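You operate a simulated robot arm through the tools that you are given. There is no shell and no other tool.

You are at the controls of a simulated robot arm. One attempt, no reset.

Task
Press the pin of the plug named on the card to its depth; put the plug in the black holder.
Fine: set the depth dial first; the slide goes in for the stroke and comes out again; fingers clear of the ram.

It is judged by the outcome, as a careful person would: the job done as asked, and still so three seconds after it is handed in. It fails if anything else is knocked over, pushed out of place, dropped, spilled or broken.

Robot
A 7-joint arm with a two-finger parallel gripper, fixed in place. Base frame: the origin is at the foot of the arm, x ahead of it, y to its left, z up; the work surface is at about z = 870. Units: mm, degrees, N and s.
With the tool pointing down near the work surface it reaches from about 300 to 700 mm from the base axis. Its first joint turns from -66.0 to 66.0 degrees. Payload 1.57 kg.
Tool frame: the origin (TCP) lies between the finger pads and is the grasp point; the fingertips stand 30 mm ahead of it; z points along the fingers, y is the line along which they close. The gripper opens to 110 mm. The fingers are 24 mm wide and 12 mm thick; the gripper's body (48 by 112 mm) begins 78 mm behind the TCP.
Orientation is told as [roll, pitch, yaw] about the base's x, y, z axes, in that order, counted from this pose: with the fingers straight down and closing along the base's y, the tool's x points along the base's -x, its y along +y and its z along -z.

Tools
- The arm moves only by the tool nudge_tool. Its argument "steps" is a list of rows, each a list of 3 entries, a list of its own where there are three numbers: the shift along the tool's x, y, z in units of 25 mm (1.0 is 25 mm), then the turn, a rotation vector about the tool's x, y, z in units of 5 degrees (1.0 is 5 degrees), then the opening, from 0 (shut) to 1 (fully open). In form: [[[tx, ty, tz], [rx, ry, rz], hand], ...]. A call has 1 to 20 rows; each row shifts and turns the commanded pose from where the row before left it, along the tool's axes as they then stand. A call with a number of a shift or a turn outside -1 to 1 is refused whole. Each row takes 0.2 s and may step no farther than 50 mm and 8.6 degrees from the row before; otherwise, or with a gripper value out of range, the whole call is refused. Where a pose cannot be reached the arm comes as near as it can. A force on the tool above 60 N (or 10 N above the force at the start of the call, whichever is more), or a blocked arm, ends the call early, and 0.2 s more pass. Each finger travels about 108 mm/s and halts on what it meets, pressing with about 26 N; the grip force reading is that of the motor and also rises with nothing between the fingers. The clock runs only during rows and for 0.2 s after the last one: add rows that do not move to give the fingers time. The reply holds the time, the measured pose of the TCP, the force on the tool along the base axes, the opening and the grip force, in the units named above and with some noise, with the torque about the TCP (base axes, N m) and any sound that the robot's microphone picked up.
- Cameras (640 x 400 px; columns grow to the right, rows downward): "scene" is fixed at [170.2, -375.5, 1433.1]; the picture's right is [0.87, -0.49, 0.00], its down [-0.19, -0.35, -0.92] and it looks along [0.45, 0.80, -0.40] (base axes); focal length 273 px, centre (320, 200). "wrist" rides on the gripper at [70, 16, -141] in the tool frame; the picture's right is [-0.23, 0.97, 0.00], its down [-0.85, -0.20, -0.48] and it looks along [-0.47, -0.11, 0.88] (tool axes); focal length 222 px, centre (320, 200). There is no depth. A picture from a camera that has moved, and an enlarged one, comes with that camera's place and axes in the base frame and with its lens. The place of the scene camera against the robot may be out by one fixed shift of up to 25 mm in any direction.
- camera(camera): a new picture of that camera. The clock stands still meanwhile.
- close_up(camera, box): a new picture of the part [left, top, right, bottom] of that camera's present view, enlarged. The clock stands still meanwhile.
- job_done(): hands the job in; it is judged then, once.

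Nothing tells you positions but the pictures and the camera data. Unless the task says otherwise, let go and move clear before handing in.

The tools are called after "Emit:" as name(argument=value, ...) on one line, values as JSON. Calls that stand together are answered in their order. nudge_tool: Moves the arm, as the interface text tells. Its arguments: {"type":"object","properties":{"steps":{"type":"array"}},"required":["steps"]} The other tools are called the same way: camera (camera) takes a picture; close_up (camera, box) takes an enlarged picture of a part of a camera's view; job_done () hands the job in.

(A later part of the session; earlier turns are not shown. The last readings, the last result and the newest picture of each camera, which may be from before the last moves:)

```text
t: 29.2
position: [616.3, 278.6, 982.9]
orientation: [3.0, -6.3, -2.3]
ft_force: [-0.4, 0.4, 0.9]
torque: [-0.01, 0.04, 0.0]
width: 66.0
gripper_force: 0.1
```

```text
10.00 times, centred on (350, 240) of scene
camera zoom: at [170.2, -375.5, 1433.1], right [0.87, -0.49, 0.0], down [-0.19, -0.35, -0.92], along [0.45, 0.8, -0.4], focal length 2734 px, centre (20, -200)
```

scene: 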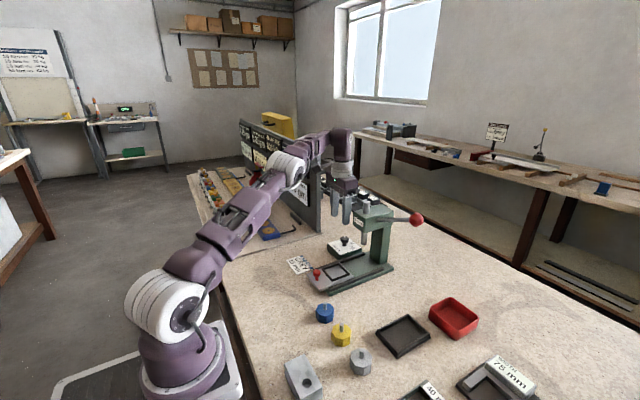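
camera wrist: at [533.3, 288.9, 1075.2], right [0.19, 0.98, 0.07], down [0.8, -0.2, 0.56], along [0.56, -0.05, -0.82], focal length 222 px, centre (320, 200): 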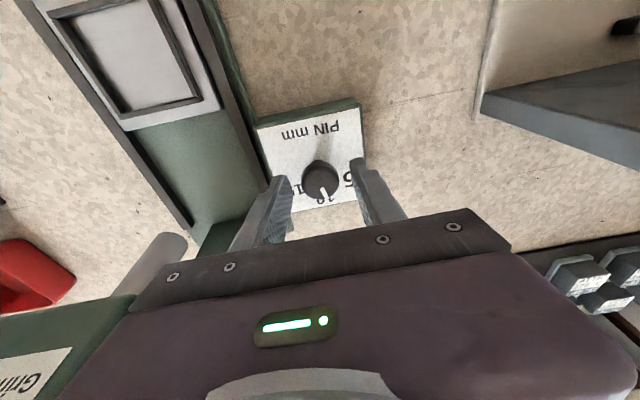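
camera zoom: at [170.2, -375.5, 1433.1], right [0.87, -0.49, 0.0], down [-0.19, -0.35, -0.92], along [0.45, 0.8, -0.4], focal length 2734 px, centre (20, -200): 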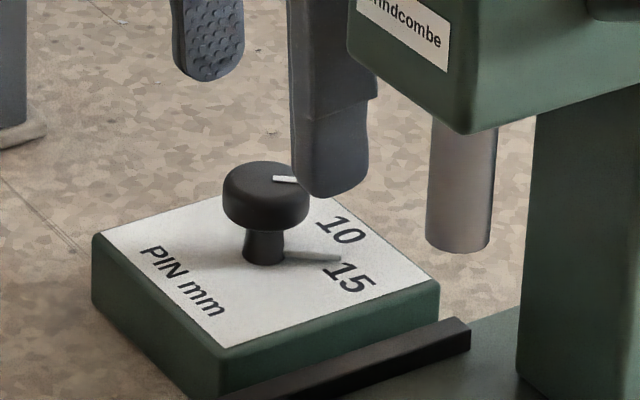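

Using the plate labels I find 5/10/15 sit at about +60°/0°/−60°, and the pointer is now at about −38°. It needs roughly 22° more clockwise. The knob is still centred, so I'll go down, regrip and turn 22°.

Emit:
nudge_tool(steps=[[[0, 0, 0.82], [0, 0, 0], 0.6], [[0, 0, 0.82], [0, 0, 0], 0.6], [[0, 0, 0], [0, 0, 0], 0.4], [[0, 0, 0], [0, 0, 0], 0.2], [[0, 0, 0], [0, 0, 0], 0.2], [[0, 0, 0], [0, 0, 0.74], 0.2], [[0, 0, 0], [0, 0, 0.74], 0.2], [[0, 0, 0], [0, 0, 0.74], 0.2], [[0, 0, 0], [0, 0, 0.74], 0.2], [[0, 0, 0], [0, 0, 0.74], 0.2], [[0, 0, 0], [0, 0, 0.74], 0.2], [[0, 0, 0], [0, 0, 0], 0.2]])

Emit:
nudge_tool(steps=[[[0, 0, 0], [0, 0, 0], 0.4], [[0, 0, 0], [0, 0, 0], 0.6], [[0, 0, 0], [0, 0, 0], 0.6], [[0, 0, -0.8], [0, 0, 0], 0.6], [[0, 0, -0.8], [0, 0, 0], 0.6], [[0, 0, 0], [0, 0, 0], 0.6]])

Emit:
close_up(camera="wrist", box=[240, 100, 400, 230])

Emit:
close_up(camera="scene", box=[320, 220, 380, 260])

```text
t: 31.8
position: [619.6, 281.8, 941.8]
orientation: [5.2, -4.8, -24.8]
ft_force: [-1.8, -5.1, 11.0]
torque: [-0.18, -0.24, 0.01]
width: 29.4
gripper_force: 39.1
```

```text
t: 33.2
position: [616.1, 278.8, 981.7]
orientation: [5.2, -4.8, -24.6]
ft_force: [0.0, 0.1, 0.4]
torque: [0.03, 0.01, 0.02]
width: 66.1
gripper_force: 0.1
```

```text
3.08 times, centred on (320, 165) of wrist
camera zoom: at [543.3, 316.9, 1116.8], right [0.6, 0.79, 0.11], down [0.64, -0.56, 0.53], along [0.48, -0.25, -0.84], focal length 684 px, centre (320, 308)
```

zoom: 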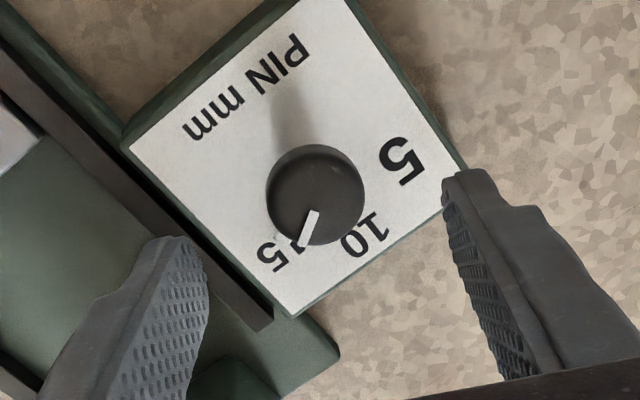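

```text
10.00 times, centred on (350, 240) of scene
camera zoom: at [170.2, -375.5, 1433.1], right [0.87, -0.49, 0.0], down [-0.19, -0.35, -0.92], along [0.45, 0.8, -0.4], focal length 2734 px, centre (20, -200)
```

zoom: 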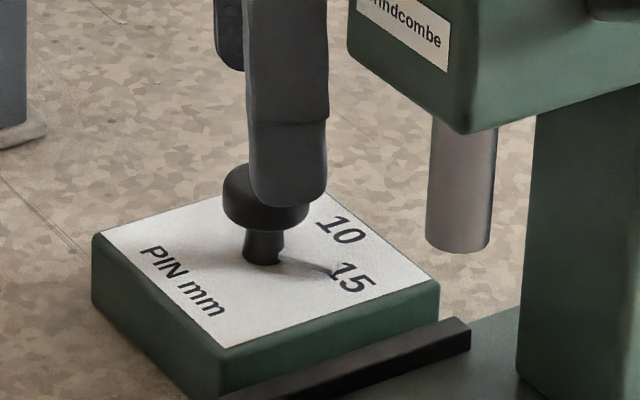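

The pointer now appears to line up with "15". I'll pull the hand back out of the way, straighten it, and verify from a clear view.

Emit:
nudge_tool(steps=[[[0.9, -0.41, -0.6], [0, 0, 0], 0.6], [[0.9, -0.41, -0.6], [0, 0, 0], 0.6], [[0.9, -0.41, 0], [0, 0, -1], 0.6], [[0.93, -0.35, 0], [0, 0, -1], 0.6], [[0.96, -0.27, 0], [0, 0, -1], 0.6], [[0, 0, 0], [0, 0, -1], 0.6], [[0, 0, 0], [0, 0, -0.92], 0.6], [[0, 0, 0], [0.27, 0.657, 0], 0.6], [[0, 0, 0], [0.27, 0.657, 0], 0.6], [[0, 0, 0], [0, 0, 0], 0.6]])

Emit:
close_up(camera="scene", box=[320, 220, 380, 260])

Emit:
camera(camera="wrist")

```text
t: 35.4
position: [488.2, 277.3, 997.4]
orientation: [0.1, 0.2, 0.3]
ft_force: [0.7, -0.2, -0.6]
torque: [0.02, 0.03, 0.01]
width: 65.8
gripper_force: 0.1
```

```text
10.00 times, centred on (350, 240) of scene
camera zoom: at [170.2, -375.5, 1433.1], right [0.87, -0.49, 0.0], down [-0.19, -0.35, -0.92], along [0.45, 0.8, -0.4], focal length 2734 px, centre (20, -200)
```

zoom: 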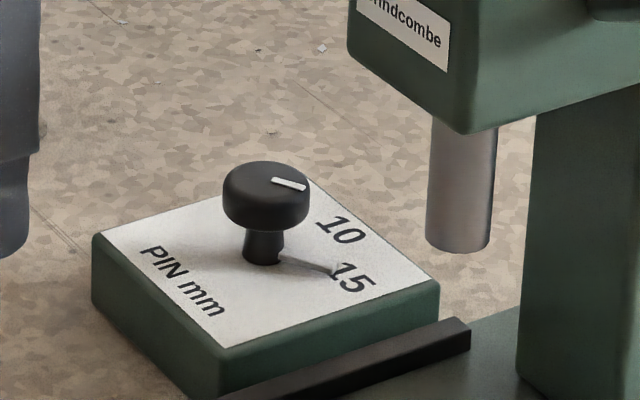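

```text
taken
camera wrist: at [418.2, 293.5, 1138.5], right [0.22, 0.97, 0.0], down [0.86, -0.2, 0.48], along [0.46, -0.11, -0.88], focal length 222 px, centre (320, 200)
```

wrist: 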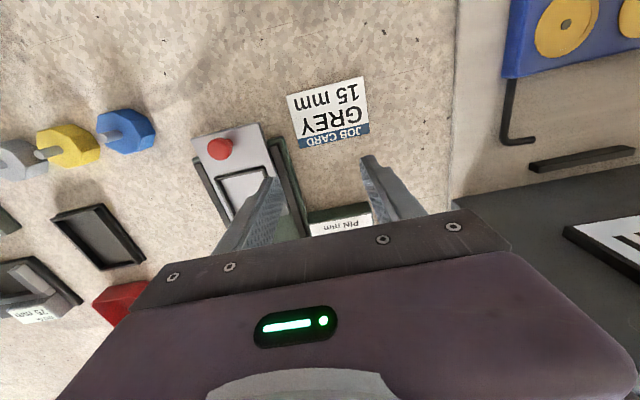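

The top mark reads about −58° and the "15" label about −55 to −60°, so the dial is set to 15. Next I'll move over the grey plug near (421,−80), staying high.

Emit:
nudge_tool(steps=[[[0.2, -0.9, -0.2], [0, 0, 0], 0.8], [[0.2, -0.9, -0.2], [0, 0, 0], 0.8], [[0.2, -0.9, 0], [0, 0, 0], 0.8], [[0.2, -0.9, 0], [0, 0, 0], 0.8], [[0.2, -0.9, 0], [0, 0, 0], 0.8], [[0.2, -0.9, 0], [0, 0, 0], 0.8], [[0.2, -0.9, 0], [0, 0, 0], 0.8], [[0.2, -0.9, 0], [0, 0, 0], 0.8], [[0.2, -0.9, 0], [0, 0, 0], 0.8], [[0.2, -0.9, 0], [0, 0, 0], 0.8], [[0.2, -0.9, 0], [0, 0, 0], 0.8], [[0.2, -0.9, 0], [0, 0, 0], 0.8], [[0.2, -0.9, 0], [0, 0, 0], 0.8], [[0.07, -0.9, 0], [0, 0, 0], 0.8], [[0, -0.9, 0], [0, 0, 0], 0.8], [[0, -0.78, 0], [0, 0, 0], 0.8], [[0, 0, 0], [0, 0, 0], 0.8]])

Emit:
camera(camera="wrist")

Emit:
close_up(camera="wrist", box=[240, 60, 400, 220])

Emit:
close_up(camera="scene", box=[300, 290, 420, 400])

```text
t: 39.0
position: [422.5, -81.5, 1005.8]
orientation: [0.1, 0.0, 0.1]
ft_force: [0.5, -0.9, 0.0]
torque: [0.02, 0.05, 0.01]
width: 88.1
gripper_force: 0.1
```

```text
taken
camera wrist: at [352.5, -64.6, 1147.2], right [0.22, 0.97, 0.0], down [0.86, -0.2, 0.48], along [0.46, -0.11, -0.88], focal length 222 px, centre (320, 200)
```

wrist: 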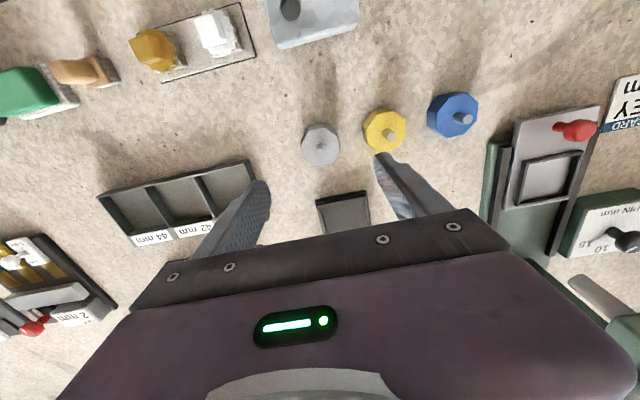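

```text
2.50 times, centred on (320, 140) of wrist
camera zoom: at [352.5, -64.6, 1147.2], right [0.22, 0.97, 0.0], down [0.86, -0.2, 0.48], along [0.46, -0.11, -0.88], focal length 555 px, centre (320, 350)
```

zoom: 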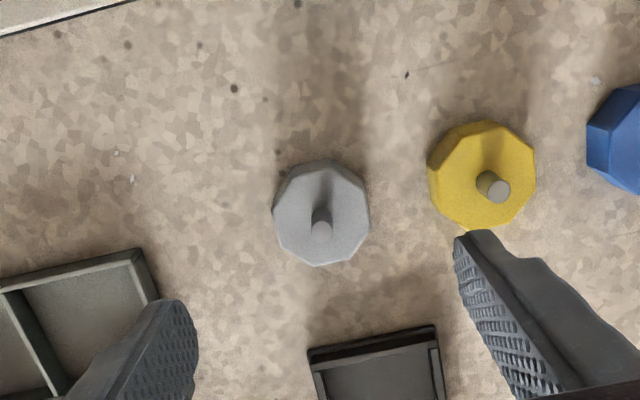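

```text
3.64 times, centred on (360, 345) of scene
camera zoom: at [170.2, -375.5, 1433.1], right [0.87, -0.49, 0.0], down [-0.19, -0.35, -0.92], along [0.45, 0.8, -0.4], focal length 994 px, centre (174, -327)
```

zoom: 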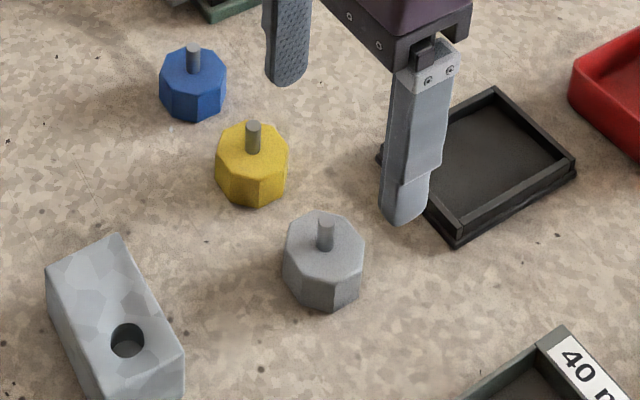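

The plug centre is about (417.5,−79.5), an octagon roughly 42–44 mm across. I'll check its orientation more closely, along with the nest size.

Emit:
close_up(camera="wrist", box=[295, 115, 345, 175])

Emit:
close_up(camera="wrist", box=[480, 90, 640, 260])

Emit:
close_up(camera="scene", box=[300, 250, 390, 300])

Emit:
close_up(camera="scene", box=[340, 335, 385, 380])

```text
6.67 times, centred on (320, 145) of wrist
camera zoom: at [352.5, -64.6, 1147.2], right [0.22, 0.97, 0.0], down [0.86, -0.2, 0.48], along [0.46, -0.11, -0.88], focal length 1481 px, centre (320, 567)
```

zoom: 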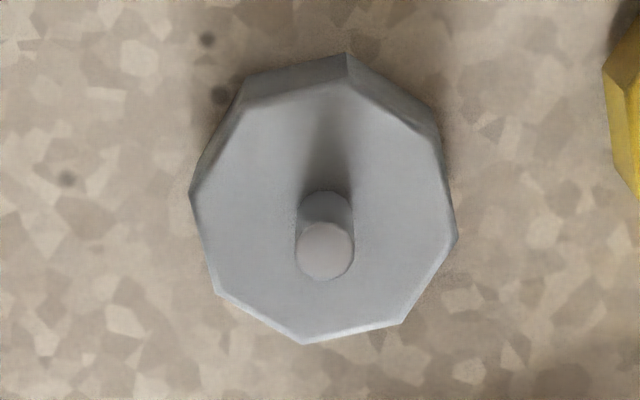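

```text
2.35 times, centred on (560, 175) of wrist
camera zoom: at [352.5, -64.6, 1147.2], right [0.22, 0.97, 0.0], down [0.86, -0.2, 0.48], along [0.46, -0.11, -0.88], focal length 523 px, centre (-245, 259)
```

zoom: 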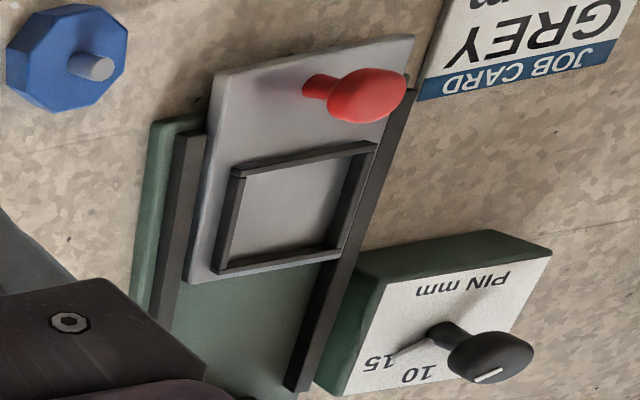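

```text
7.11 times, centred on (345, 275) of scene
camera zoom: at [170.2, -375.5, 1433.1], right [0.87, -0.49, 0.0], down [-0.19, -0.35, -0.92], along [0.45, 0.8, -0.4], focal length 1944 px, centre (142, -333)
```

zoom: 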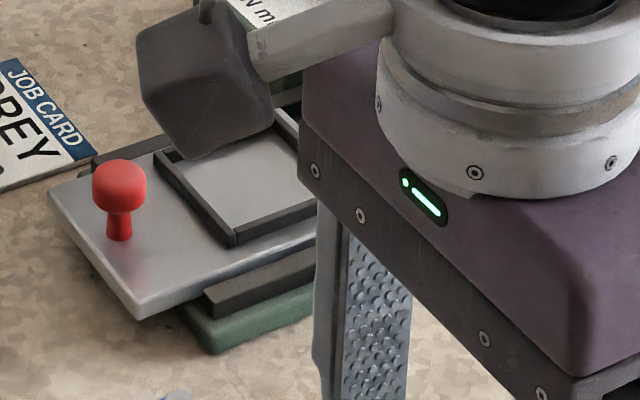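

```text
8.89 times, centred on (362, 358) of scene
camera zoom: at [170.2, -375.5, 1433.1], right [0.87, -0.49, 0.0], down [-0.19, -0.35, -0.92], along [0.45, 0.8, -0.4], focal length 2431 px, centre (-58, -1200)
```

zoom: 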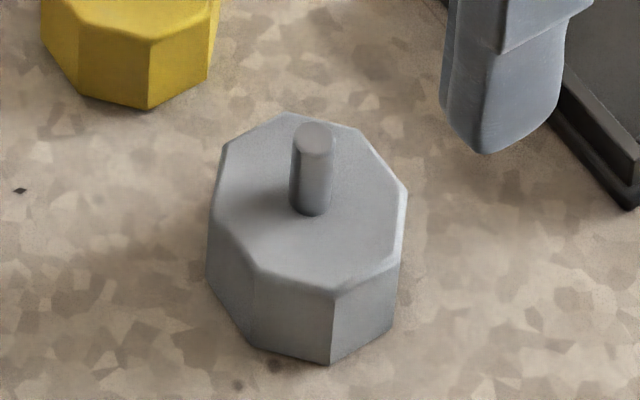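

The octagon's flats face ±x and ±y, about 43–44 mm across, so yaw 0 grips two flats squarely. The yellow plug's edge is at y≈−29, so I'll narrow the opening to about 60 mm, centre on the grey plug and come partway down.

Emit:
nudge_tool(steps=[[[0.2, 0.07, 0.6], [0, 0, 0], 0.55], [[0, 0, 0.6], [0, 0, 0], 0.55], [[0, 0, 0.6], [0, 0, 0], 0.55], [[0, 0, 0], [0, 0, 0], 0.55]])

Emit:
close_up(camera="wrist", box=[240, 100, 400, 220])

Emit:
close_up(camera="scene", box=[310, 300, 410, 390])

```text
t: 40.0
position: [417.8, -78.9, 960.9]
orientation: [0.0, 0.1, 0.2]
ft_force: [-0.4, 0.2, -0.5]
torque: [0.01, -0.01, -0.03]
width: 60.4
gripper_force: 0.0
```

```text
3.33 times, centred on (320, 160) of wrist
camera zoom: at [348.1, -62.3, 1102.1], right [0.22, 0.97, 0.0], down [0.86, -0.2, 0.48], along [0.46, -0.11, -0.88], focal length 740 px, centre (320, 333)
```

zoom: 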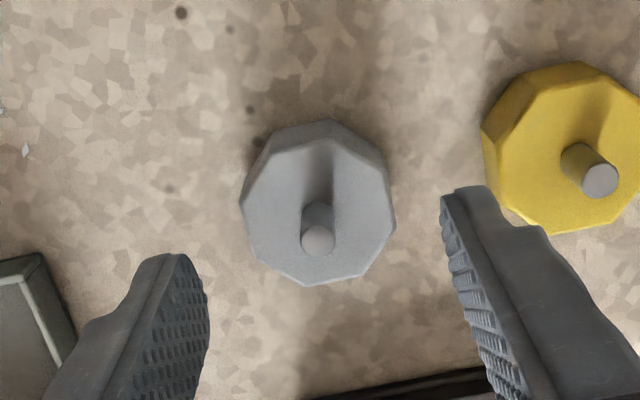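

```text
4.44 times, centred on (360, 345) of scene
camera zoom: at [170.2, -375.5, 1433.1], right [0.87, -0.49, 0.0], down [-0.19, -0.35, -0.92], along [0.45, 0.8, -0.4], focal length 1215 px, centre (142, -444)
```

zoom: 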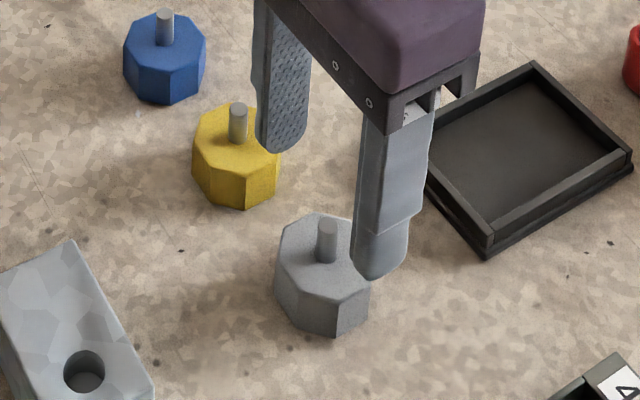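

The alignment is within about 1 mm. I'll lower so the tips are about 12 mm above the table, gripping the upper body only so they clear the nest walls later, then close.

Emit:
nudge_tool(steps=[[[-0.04, -0.02, 0.66], [0, 0, 0], 0.55], [[0, 0, 0.66], [0, 0, 0], 0.55], [[0, 0, 0.64], [0, 0, 0], 0.55], [[0, 0, 0], [0, 0, 0], 0.55]])

Emit:
close_up(camera="wrist", box=[240, 100, 400, 220])

Emit:
close_up(camera="scene", box=[310, 300, 410, 390])

```text
t: 41.0
position: [420.3, -80.6, 912.2]
orientation: [0.1, 0.0, 0.1]
ft_force: [-1.1, 0.5, 0.5]
torque: [-0.01, 0.01, 0.01]
width: 60.3
gripper_force: 0.0
```

```text
3.33 times, centred on (320, 160) of wrist
camera zoom: at [349.6, -63.3, 1053.7], right [0.22, 0.97, 0.0], down [0.86, -0.2, 0.48], along [0.46, -0.11, -0.88], focal length 740 px, centre (320, 333)
```

zoom: 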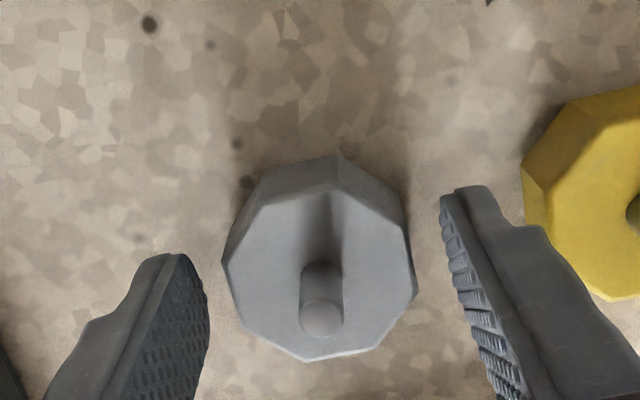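

```text
4.44 times, centred on (360, 345) of scene
camera zoom: at [170.2, -375.5, 1433.1], right [0.87, -0.49, 0.0], down [-0.19, -0.35, -0.92], along [0.45, 0.8, -0.4], focal length 1215 px, centre (142, -444)
```

zoom: 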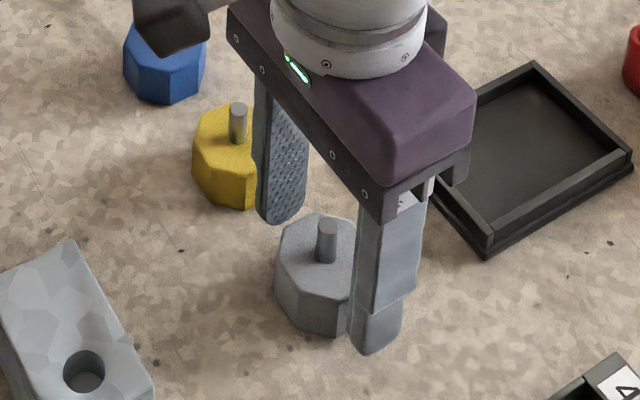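

The plug is centred between the pads. Closing on it now.

Emit:
nudge_tool(steps=[[[0.03, 0, 0], [0, 0, 0], 0.45], [[0, 0, 0], [0, 0, 0], 0.32], [[0, 0, 0], [0, 0, 0], 0.32], [[0, 0, 0], [0, 0, 0], 0.32]])

Emit:
close_up(camera="wrist", box=[240, 100, 400, 220])

```text
t: 42.0
position: [418.0, -79.8, 913.4]
orientation: [0.2, 0.2, 0.2]
ft_force: [0.2, 0.3, 0.3]
torque: [-0.01, 0.03, 0.03]
width: 43.0
gripper_force: 26.4
```

```text
3.33 times, centred on (320, 160) of wrist
camera zoom: at [349.0, -62.7, 1053.7], right [0.22, 0.97, 0.0], down [0.86, -0.2, 0.48], along [0.46, -0.11, -0.88], focal length 740 px, centre (320, 333)
```

zoom: 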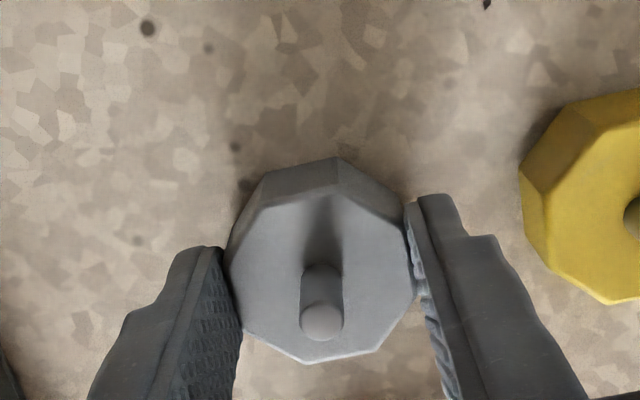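

The plug is gripped at 43 mm. I'll lift it 100 mm and carry it to above the nest at (523,179.5).

Emit:
nudge_tool(steps=[[[0, 0, -0.5], [0, 0, 0], 0.32], [[0, 0, -1], [0, 0, 0], 0.32], [[0, 0, -1], [0, 0, 0], 0.32], [[0, 0, -1], [0, 0, 0], 0.32], [[-0.382, 0.943, -0.05], [0, 0, 0], 0.32], [[-0.382, 0.943, 0], [0, 0, 0], 0.32], [[-0.382, 0.943, 0], [0, 0, 0], 0.32], [[-0.382, 0.943, 0], [0, 0, 0], 0.32], [[-0.382, 0.943, 0], [0, 0, 0], 0.32], [[-0.382, 0.943, 0], [0, 0, 0], 0.32], [[-0.382, 0.943, 0], [0, 0, 0], 0.32], [[-0.382, 0.943, 0], [0, 0, 0], 0.32], [[-0.382, 0.943, 0], [0, 0, 0], 0.32], [[-0.382, 0.943, 0], [0, 0, 0], 0.32], [[-0.382, 0.943, 0], [0, 0, 0], 0.32], [[0, 0, 0], [0, 0, 0], 0.32]])

Emit:
camera(camera="wrist")

Emit:
close_up(camera="wrist", box=[240, 80, 400, 220])

Emit:
close_up(camera="scene", box=[290, 200, 410, 300])

```text
t: 45.4
position: [523.8, 178.8, 1003.6]
orientation: [0.1, 0.1, 0.1]
ft_force: [0.3, -0.2, -0.7]
torque: [0.05, -0.02, 0.01]
width: 43.3
gripper_force: 25.4
```

```text
taken
camera wrist: at [453.1, 195.7, 1143.5], right [0.22, 0.97, 0.0], down [0.86, -0.2, 0.48], along [0.46, -0.11, -0.88], focal length 222 px, centre (320, 200)
```

wrist: 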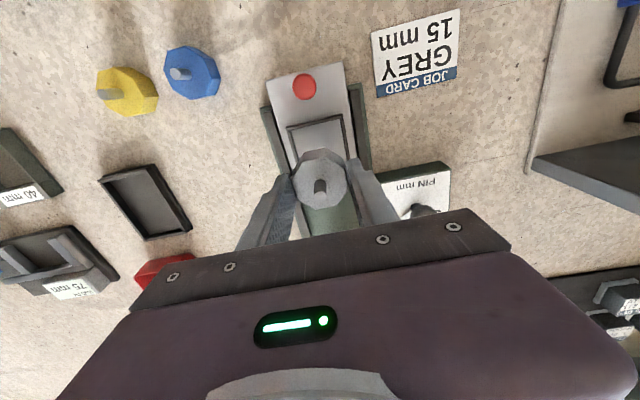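

```text
2.86 times, centred on (320, 150) of wrist
camera zoom: at [453.1, 195.7, 1143.5], right [0.22, 0.97, 0.0], down [0.86, -0.2, 0.48], along [0.46, -0.11, -0.88], focal length 635 px, centre (320, 343)
```

zoom: 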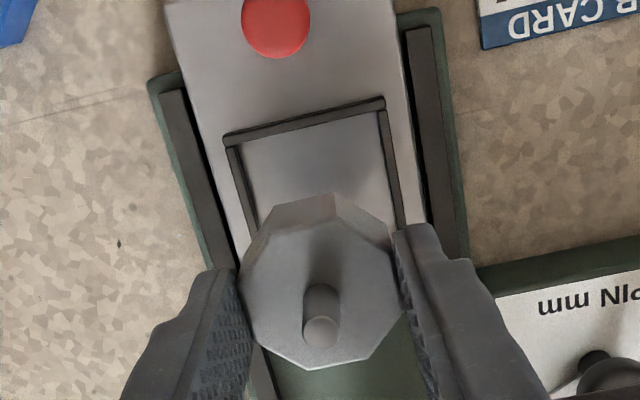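

```text
4.00 times, centred on (350, 250) of scene
camera zoom: at [170.2, -375.4, 1433.1], right [0.87, -0.49, 0.0], down [-0.19, -0.35, -0.92], along [0.45, 0.8, -0.4], focal length 1094 px, centre (200, 0)
```

zoom: 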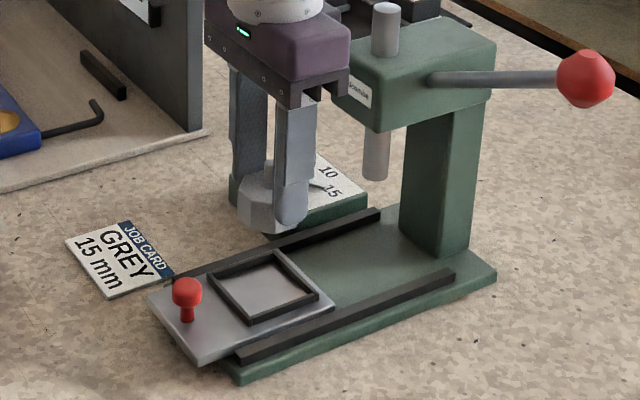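

The nest spans roughly x 489–552 and y 149–211, with its centre about (521,180). I'll correct by (−2.5,+1) mm and lower until the plug is just above the nest walls.

Emit:
nudge_tool(steps=[[[0.1, 0.04, 0.8], [0, 0, 0], 0.32], [[0, 0, 0.8], [0, 0, 0], 0.32], [[0, 0, 0.6], [0, 0, 0], 0.32], [[0, 0, 0], [0, 0, 0], 0.32]])

Emit:
close_up(camera="wrist", box=[240, 80, 400, 220])

Emit:
close_up(camera="scene", box=[300, 230, 380, 290])

```text
t: 46.4
position: [521.4, 180.4, 946.9]
orientation: [0.0, 0.1, 0.2]
ft_force: [0.3, 0.1, -0.9]
torque: [-0.03, -0.01, 0.01]
width: 43.3
gripper_force: 25.6
```

```text
2.86 times, centred on (320, 150) of wrist
camera zoom: at [451.6, 197.5, 1087.7], right [0.22, 0.97, 0.0], down [0.86, -0.2, 0.48], along [0.46, -0.11, -0.88], focal length 635 px, centre (320, 343)
```

zoom: 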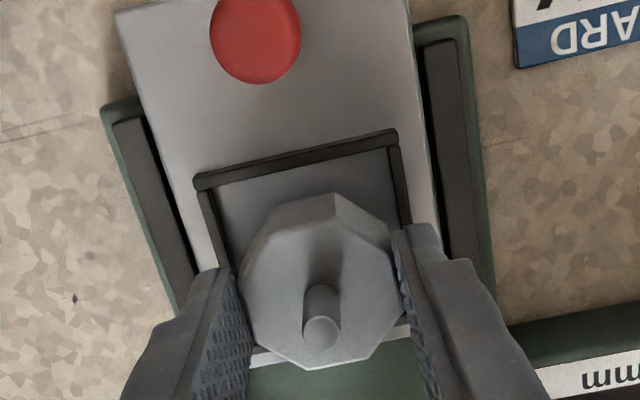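

```text
6.67 times, centred on (340, 260) of scene
camera zoom: at [170.2, -375.5, 1433.1], right [0.87, -0.49, 0.0], down [-0.19, -0.35, -0.92], along [0.45, 0.8, -0.4], focal length 1823 px, centre (187, -200)
```

zoom: 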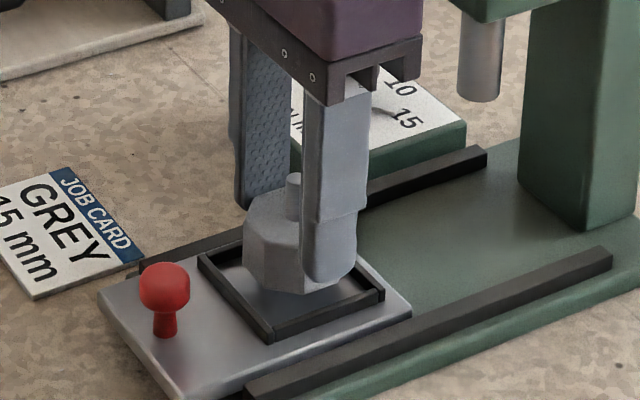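

The alignment with the nest is good: centre (521.6,180), hand (521.4,180.4). I'll lower gently towards the slide plate, watching the force.

Emit:
nudge_tool(steps=[[[0, 0, 0.4], [0, 0, 0], 0.32], [[0, 0, 0.08], [0, 0, 0], 0.32], [[0, 0, 0.08], [0, 0, 0], 0.32], [[0, 0, 0], [0, 0, 0], 0.32]])

Emit:
close_up(camera="scene", box=[310, 240, 370, 285])

```text
t: 47.4
position: [520.6, 180.5, 932.0]
orientation: [0.1, 0.1, 0.1]
ft_force: [1.3, -2.7, 20.2]
torque: [-0.09, -0.14, 0.0]
width: 43.2
gripper_force: 25.7
```

```text
8.89 times, centred on (340, 262) of scene
camera zoom: at [169.9, -375.6, 1433.1], right [0.87, -0.49, 0.0], down [-0.19, -0.35, -0.92], along [0.45, 0.8, -0.4], focal length 2431 px, centre (142, -356)
```

zoom: 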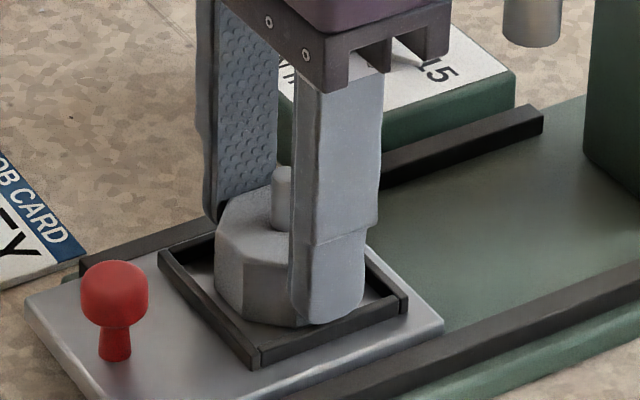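

There is 20 N of upward force, so the plug is resting on the plate inside the nest. I'll open to release, then check before rising.

Emit:
nudge_tool(steps=[[[0, 0, -0.03], [0, 0, 0], 0.42], [[0, 0, 0], [0, 0, 0], 0.52], [[0, 0, 0], [0, 0, 0], 0.52]])

Emit:
close_up(camera="scene", box=[310, 240, 370, 285])

Emit:
close_up(camera="wrist", box=[240, 80, 400, 220])

```text
t: 48.2
position: [521.6, 180.6, 933.1]
orientation: [0.2, 0.0, 0.3]
ft_force: [-0.2, -0.3, 1.2]
torque: [-0.06, 0.03, 0.0]
width: 57.0
gripper_force: 0.0
```

```text
8.89 times, centred on (340, 262) of scene
camera zoom: at [170.2, -375.5, 1433.1], right [0.87, -0.49, 0.0], down [-0.19, -0.35, -0.92], along [0.45, 0.8, -0.4], focal length 2431 px, centre (142, -356)
```

zoom: 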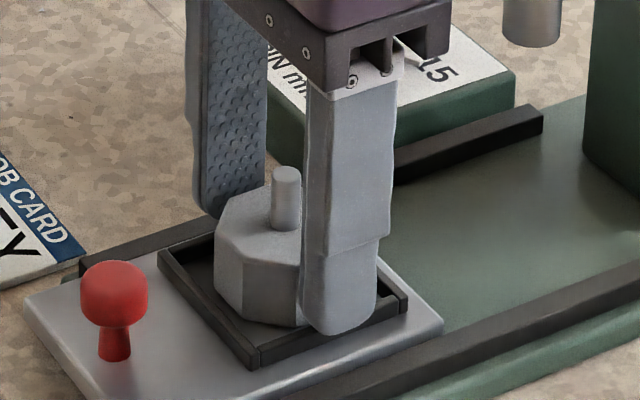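

```text
2.86 times, centred on (320, 150) of wrist
camera zoom: at [451.2, 198.2, 1074.0], right [0.22, 0.97, 0.0], down [0.86, -0.2, 0.48], along [0.46, -0.11, -0.88], focal length 635 px, centre (320, 343)
```

zoom: 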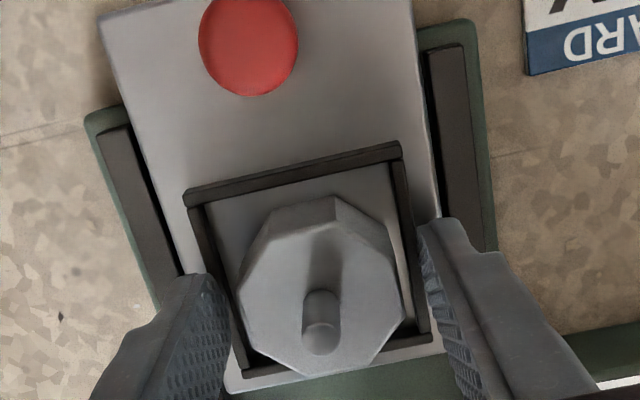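

The plug stands free in the nest. The slide knob is at (457,180), about 22 mm wide, with its head at z≈904–923. I'll rise clear, move back over the knob and tilt the fingers forward 15° so the hand stays clear of the press head when pushing in.

Emit:
nudge_tool(steps=[[[0, 0, -0.4], [0, 0, 0], 0.52], [[0, 0, -1], [0, 0, 0], 0.52], [[0, 0, -1], [0, 0, 0], 0.52], [[0.95, 0, 0], [0, -1, 0], 0.52], [[0.95, 0, 0], [0, -1, 0], 0.52], [[0.9, 0, 0], [0, -1, 0], 0.52], [[0, 0, 0], [0, 0, 0], 0.52]])

Emit:
camera(camera="wrist")

Emit:
close_up(camera="wrist", box=[240, 80, 400, 220])

Emit:
close_up(camera="scene", box=[290, 210, 400, 300])

```text
t: 49.8
position: [451.5, 182.0, 988.5]
orientation: [0.0, -14.9, 0.2]
ft_force: [-0.4, -1.3, -0.4]
torque: [-0.04, -0.03, 0.01]
width: 57.2
gripper_force: 0.1
```

```text
taken
camera wrist: at [347.5, 199.1, 1107.1], right [0.22, 0.97, 0.06], down [0.7, -0.2, 0.68], along [0.68, -0.11, -0.73], focal length 222 px, centre (320, 200)
```

wrist: 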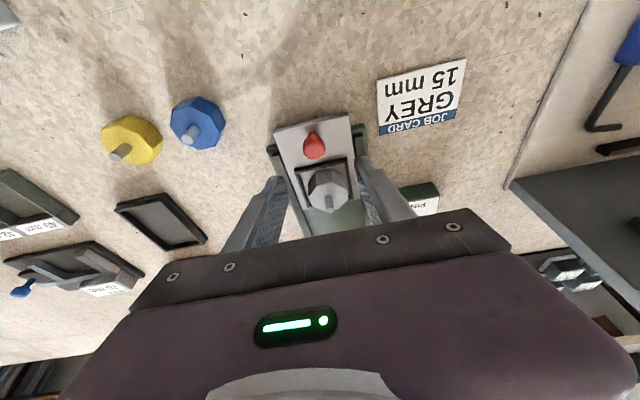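

```text
2.86 times, centred on (320, 150) of wrist
camera zoom: at [347.5, 199.1, 1107.1], right [0.22, 0.97, 0.06], down [0.7, -0.2, 0.68], along [0.68, -0.11, -0.73], focal length 635 px, centre (320, 343)
```

zoom: 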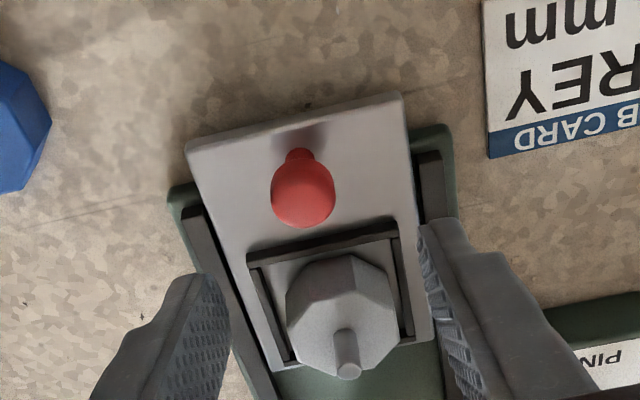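

```text
4.44 times, centred on (345, 255) of scene
camera zoom: at [170.2, -375.5, 1433.1], right [0.87, -0.49, 0.0], down [-0.19, -0.35, -0.92], along [0.45, 0.8, -0.4], focal length 1215 px, centre (209, -44)
```

zoom: 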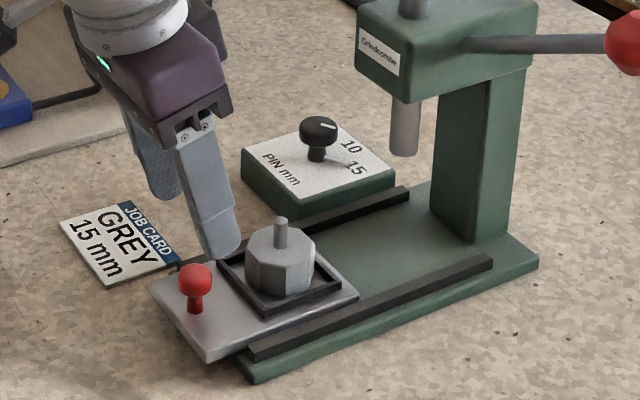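

The plug is seated nicely. I'll shift back so the tilted approach comes down onto the knob, and descend most of the way.

Emit:
nudge_tool(steps=[[[0.57, -0.05, -0.15], [0, 0, 0], 0.52], [[0, 0, 0.8], [0, 0, 0], 0.5], [[0, 0, 0.8], [0, 0, 0], 0.5], [[0, 0, 0], [0, 0, 0], 0.5]])

Emit:
close_up(camera="wrist", box=[240, 100, 400, 240])

Emit:
close_up(camera="scene", box=[290, 220, 380, 300])

```text
t: 50.8
position: [447.2, 180.3, 947.6]
orientation: [0.1, -15.0, 0.1]
ft_force: [0.8, 0.7, -0.5]
torque: [-0.01, -0.02, -0.01]
width: 54.9
gripper_force: 0.1
```

```text
2.86 times, centred on (320, 170) of wrist
camera zoom: at [343.2, 197.4, 1065.9], right [0.22, 0.97, 0.06], down [0.7, -0.2, 0.68], along [0.68, -0.11, -0.73], focal length 635 px, centre (320, 286)
```

zoom: 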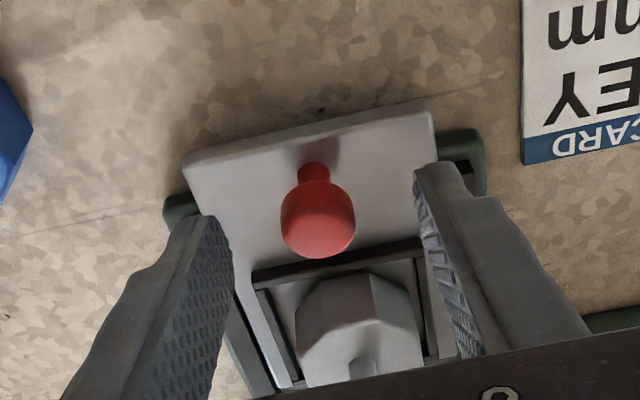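

```text
5.00 times, centred on (335, 260) of scene
camera zoom: at [170.2, -375.5, 1433.1], right [0.87, -0.49, 0.0], down [-0.19, -0.35, -0.92], along [0.45, 0.8, -0.4], focal length 1367 px, centre (245, -100)
```

zoom: 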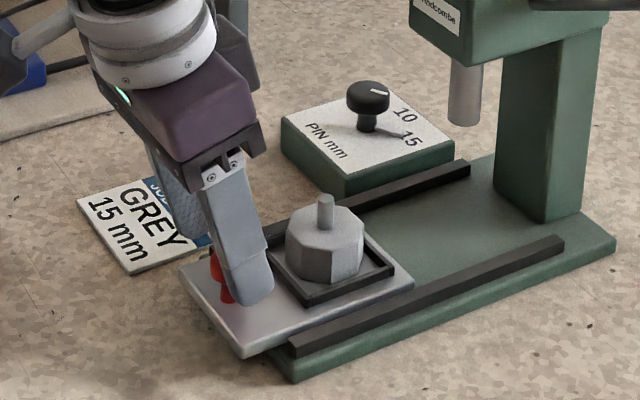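

The knob sits between the fingers. I'll lower the last 19 mm and grip it.

Emit:
nudge_tool(steps=[[[-0.06, 0, 0.4], [0, 0, 0], 0.5], [[0, 0, 0.36], [0, 0, 0], 0.5], [[0, 0, 0], [0, 0, 0], 0.3], [[0, 0, 0], [0, 0, 0], 0.12], [[0, 0, 0], [0, 0, 0], 0.12], [[0, 0, 0], [0, 0, 0], 0.12]])

Emit:
close_up(camera="wrist", box=[240, 100, 400, 240])

Emit:
close_up(camera="scene", box=[290, 220, 380, 300])

```text
t: 52.2
position: [450.8, 179.8, 930.2]
orientation: [0.0, -14.9, 0.2]
ft_force: [2.6, 3.1, -6.5]
torque: [0.08, -0.38, -0.01]
width: 21.4
gripper_force: 34.9
```

```text
2.86 times, centred on (320, 170) of wrist
camera zoom: at [348.0, 196.6, 1048.2], right [0.22, 0.97, 0.06], down [0.7, -0.2, 0.68], along [0.68, -0.11, -0.73], focal length 635 px, centre (320, 286)
```

zoom: 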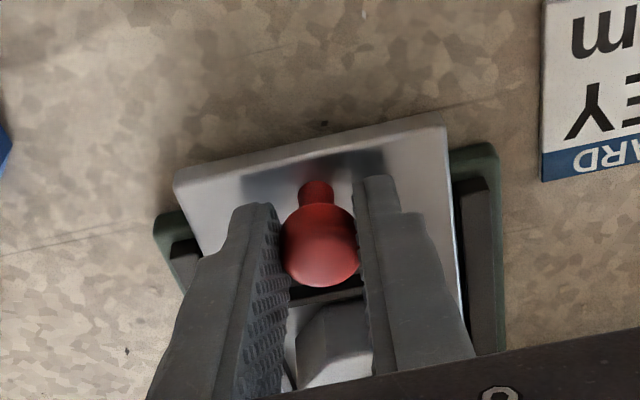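

```text
5.00 times, centred on (335, 260) of scene
camera zoom: at [170.3, -375.4, 1433.1], right [0.87, -0.49, 0.0], down [-0.19, -0.35, -0.92], along [0.45, 0.8, -0.4], focal length 1367 px, centre (245, -100)
```

zoom: 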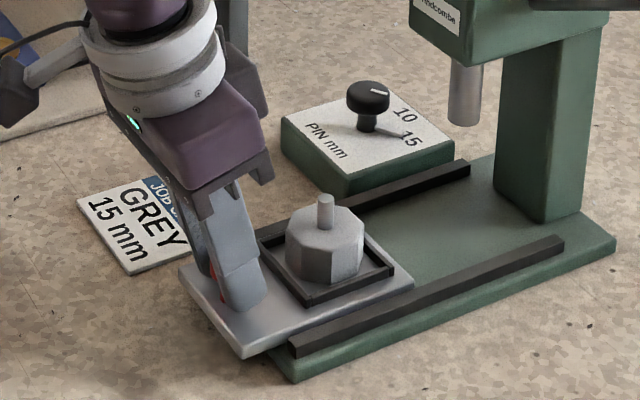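

The knob is gripped at 21.4 mm. I'll push the slide inward 20 mm first to confirm it slides freely.

Emit:
nudge_tool(steps=[[[-0.386, 0, 0.1035], [0, 0, 0], 0.12], [[-0.386, 0, 0.1035], [0, 0, 0], 0.12], [[0, 0, 0], [0, 0, 0], 0.12]])

Emit:
close_up(camera="scene", box=[290, 220, 380, 300])

```text
t: 53.0
position: [473.3, 179.7, 929.7]
orientation: [0.0, -14.7, 0.1]
ft_force: [-0.7, -3.4, -15.5]
torque: [-0.06, -0.07, 0.0]
width: 21.5
gripper_force: 35.0
```

```text
5.00 times, centred on (335, 260) of scene
camera zoom: at [170.4, -375.5, 1433.1], right [0.87, -0.49, 0.0], down [-0.19, -0.35, -0.92], along [0.45, 0.8, -0.4], focal length 1367 px, centre (245, -100)
```

zoom: 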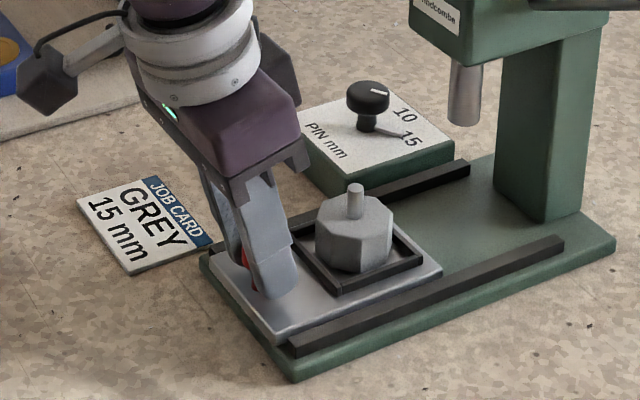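

The slide moves freely with the plug in place. I'll continue another 60 mm.

Emit:
nudge_tool(steps=[[[-0.376, 0, 0.142], [0, 0, 0], 0.12], [[-0.386, 0, 0.1035], [0, 0, 0], 0.12], [[-0.386, 0, 0.1035], [0, 0, 0], 0.12], [[-0.386, 0, 0.1035], [0, 0, 0], 0.12], [[-0.386, 0, 0.1035], [0, 0, 0], 0.12], [[-0.386, 0, 0.1035], [0, 0, 0], 0.12], [[0, 0, 0], [0, 0, 0], 0.12]])

Emit:
close_up(camera="scene", box=[290, 200, 410, 300])

Emit:
camera(camera="wrist")

```text
t: 54.6
position: [532.0, 180.9, 930.5]
orientation: [0.0, -14.9, 0.0]
ft_force: [-0.7, -26.3, 18.2]
torque: [-0.47, 0.39, -0.12]
width: 21.5
gripper_force: 34.7
```

```text
4.00 times, centred on (350, 250) of scene
camera zoom: at [169.8, -376.3, 1432.9], right [0.87, -0.49, 0.0], down [-0.19, -0.35, -0.92], along [0.45, 0.8, -0.4], focal length 1094 px, centre (200, 0)
```

zoom: 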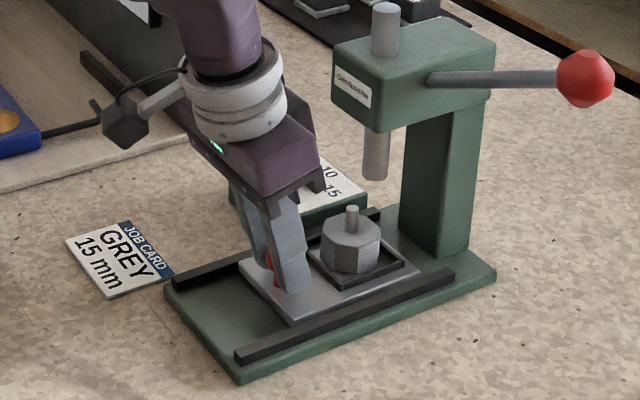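

```text
taken
camera wrist: at [428.1, 197.1, 1047.8], right [0.22, 0.97, 0.06], down [0.7, -0.2, 0.68], along [0.68, -0.11, -0.73], focal length 222 px, centre (320, 200)
```

wrist: 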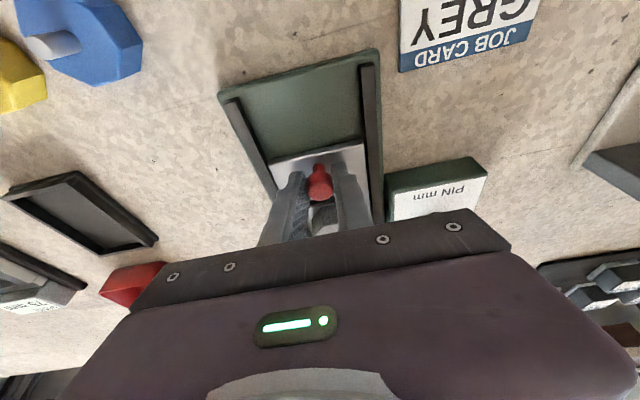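

The slide is about 81 mm in with some side force, so I'll correct −1 mm in y and +0.6 mm in z, then continue in small steps to find the stop.

Emit:
nudge_tool(steps=[[[-0.2, -0.04, 0.03], [0, 0, 0], 0.12], [[-0.193, 0, 0.052], [0, 0, 0], 0.12], [[0, 0, 0], [0, 0, 0], 0.12]])

```text
t: 55.4
position: [542.2, 179.0, 929.8]
orientation: [0.1, -14.8, 0.2]
ft_force: [-1.1, -14.4, -2.6]
torque: [-0.23, -0.53, -0.01]
width: 21.4
gripper_force: 34.4
```

At 91 mm in with no x resistance yet. Continuing in small steps.

Emit:
nudge_tool(steps=[[[-0.116, -0.02, 0.031], [0, 0, 0], 0.12], [[-0.116, 0, 0.031], [0, 0, 0], 0.12], [[0, 0, 0], [0, 0, 0], 0.12]])

Emit:
close_up(camera="scene", box=[320, 210, 410, 290])

```text
t: 56.2
position: [547.7, 179.5, 929.9]
orientation: [0.1, -14.9, 0.2]
ft_force: [-1.7, -5.0, 4.2]
torque: [-0.09, 0.69, -0.03]
width: 21.3
gripper_force: 34.9
```

```text
5.00 times, centred on (365, 250) of scene
camera zoom: at [170.1, -375.6, 1433.1], right [0.87, -0.49, 0.0], down [-0.19, -0.35, -0.92], along [0.45, 0.8, -0.4], focal length 1367 px, centre (95, -50)
```

zoom: 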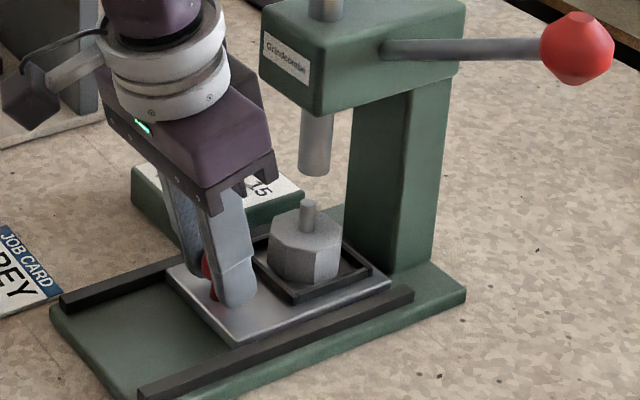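

The pin is still about 3 mm short of the ram axis. Pushing on in small steps.

Emit:
nudge_tool(steps=[[[-0.077, -0.01, 0.021], [0, 0, 0], 0.12], [[0, 0, 0], [0, 0, 0], 0.12]])

Emit:
nudge_tool(steps=[[[-0.077, 0, 0.021], [0, 0, 0], 0.12], [[0, 0, 0], [0, 0, 0], 0.12]])

Emit:
close_up(camera="scene", box=[320, 210, 410, 290])

```text
t: 56.8
position: [550.5, 180.0, 930.0]
orientation: [0.1, -14.8, 0.2]
ft_force: [-0.5, -0.7, -3.6]
torque: [0.03, -0.6, -0.01]
width: 21.6
gripper_force: 34.6
```

```text
t: 57.4
position: [550.9, 180.2, 929.9]
orientation: [0.1, -14.8, 0.2]
ft_force: [-5.5, 3.5, -4.0]
torque: [0.08, 0.08, 0.0]
width: 21.4
gripper_force: 35.0
```

```text
5.00 times, centred on (365, 250) of scene
camera zoom: at [170.1, -375.3, 1433.1], right [0.87, -0.49, 0.0], down [-0.19, -0.35, -0.92], along [0.45, 0.8, -0.4], focal length 1367 px, centre (95, -50)
```

zoom: 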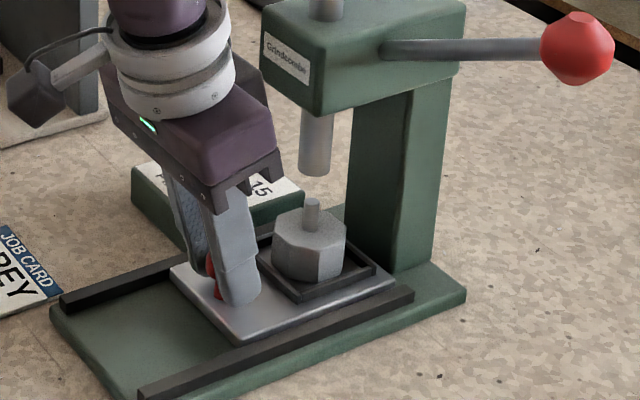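

The pin now lines up with the ram axis and a little x resistance has appeared. One more small push to confirm the stop.

Emit:
nudge_tool(steps=[[[-0.058, 0, 0.016], [0, 0, 0], 0.12], [[0, 0, 0], [0, 0, 0], 0.12]])

Emit:
close_up(camera="scene", box=[350, 220, 400, 265])

```text
t: 58.0
position: [553.8, 179.3, 928.7]
orientation: [0.1, -14.8, 0.2]
ft_force: [-23.8, 6.4, 6.5]
torque: [0.12, 0.46, 0.05]
width: 21.7
gripper_force: 35.3
```

```text
8.89 times, centred on (375, 242) of scene
camera zoom: at [169.4, -375.3, 1433.2], right [0.87, -0.49, 0.0], down [-0.19, -0.35, -0.92], along [0.45, 0.8, -0.4], focal length 2431 px, centre (-169, -178)
```

zoom: 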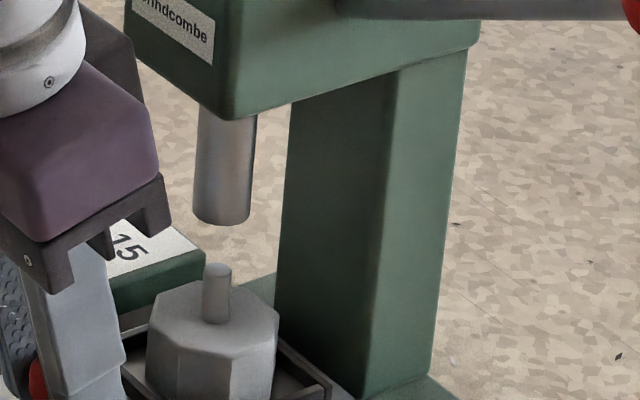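

The stop is firm at −24 N in x, and the pin sits under the ram. I'll release the knob and retreat up and back.

Emit:
nudge_tool(steps=[[[0.04, 0, -0.01], [0, 0, 0], 0.12], [[0, 0, 0], [0, 0, 0], 0.3], [[0, 0, 0], [0, 0, 0], 0.5], [[0, 0, 0], [0, 0, 0], 0.5], [[0, 0, -0.8], [0, 0, 0], 0.5], [[0, 0, -0.8], [0, 0, 0], 0.5], [[0, 0, 0], [0, 0, 0], 0.5]])

Emit:
close_up(camera="scene", box=[320, 200, 420, 290])

Emit:
camera(camera="wrist")

```text
t: 59.6
position: [543.8, 178.3, 971.8]
orientation: [0.1, -15.0, 0.0]
ft_force: [-0.5, 0.1, -1.2]
torque: [-0.02, 0.02, 0.01]
width: 55.0
gripper_force: 0.0
```

```text
4.44 times, centred on (370, 245) of scene
camera zoom: at [170.2, -375.5, 1433.1], right [0.87, -0.49, 0.0], down [-0.19, -0.35, -0.92], along [0.45, 0.8, -0.4], focal length 1215 px, centre (98, 0)
```

zoom: 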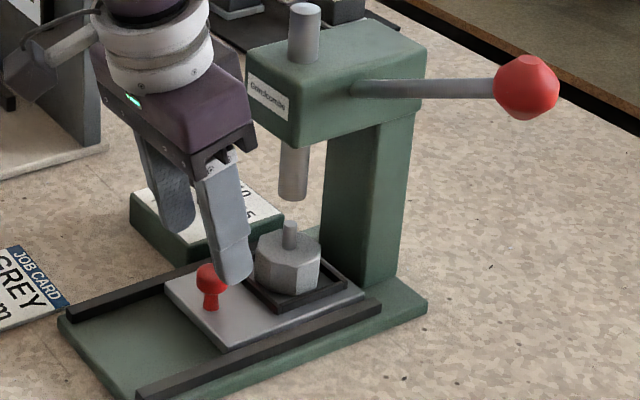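

```text
taken
camera wrist: at [439.2, 196.1, 1089.0], right [0.22, 0.97, 0.06], down [0.7, -0.2, 0.68], along [0.68, -0.11, -0.73], focal length 222 px, centre (320, 200)
```

wrist: 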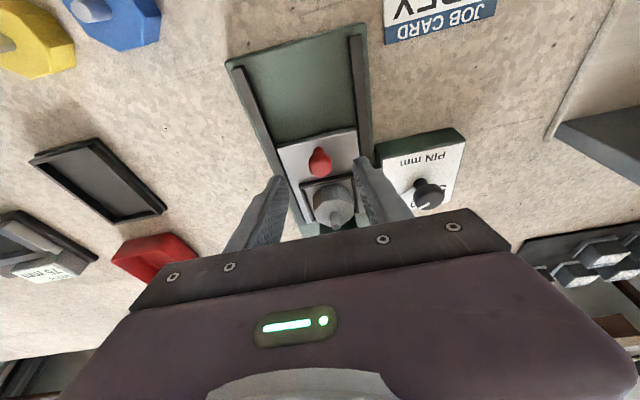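

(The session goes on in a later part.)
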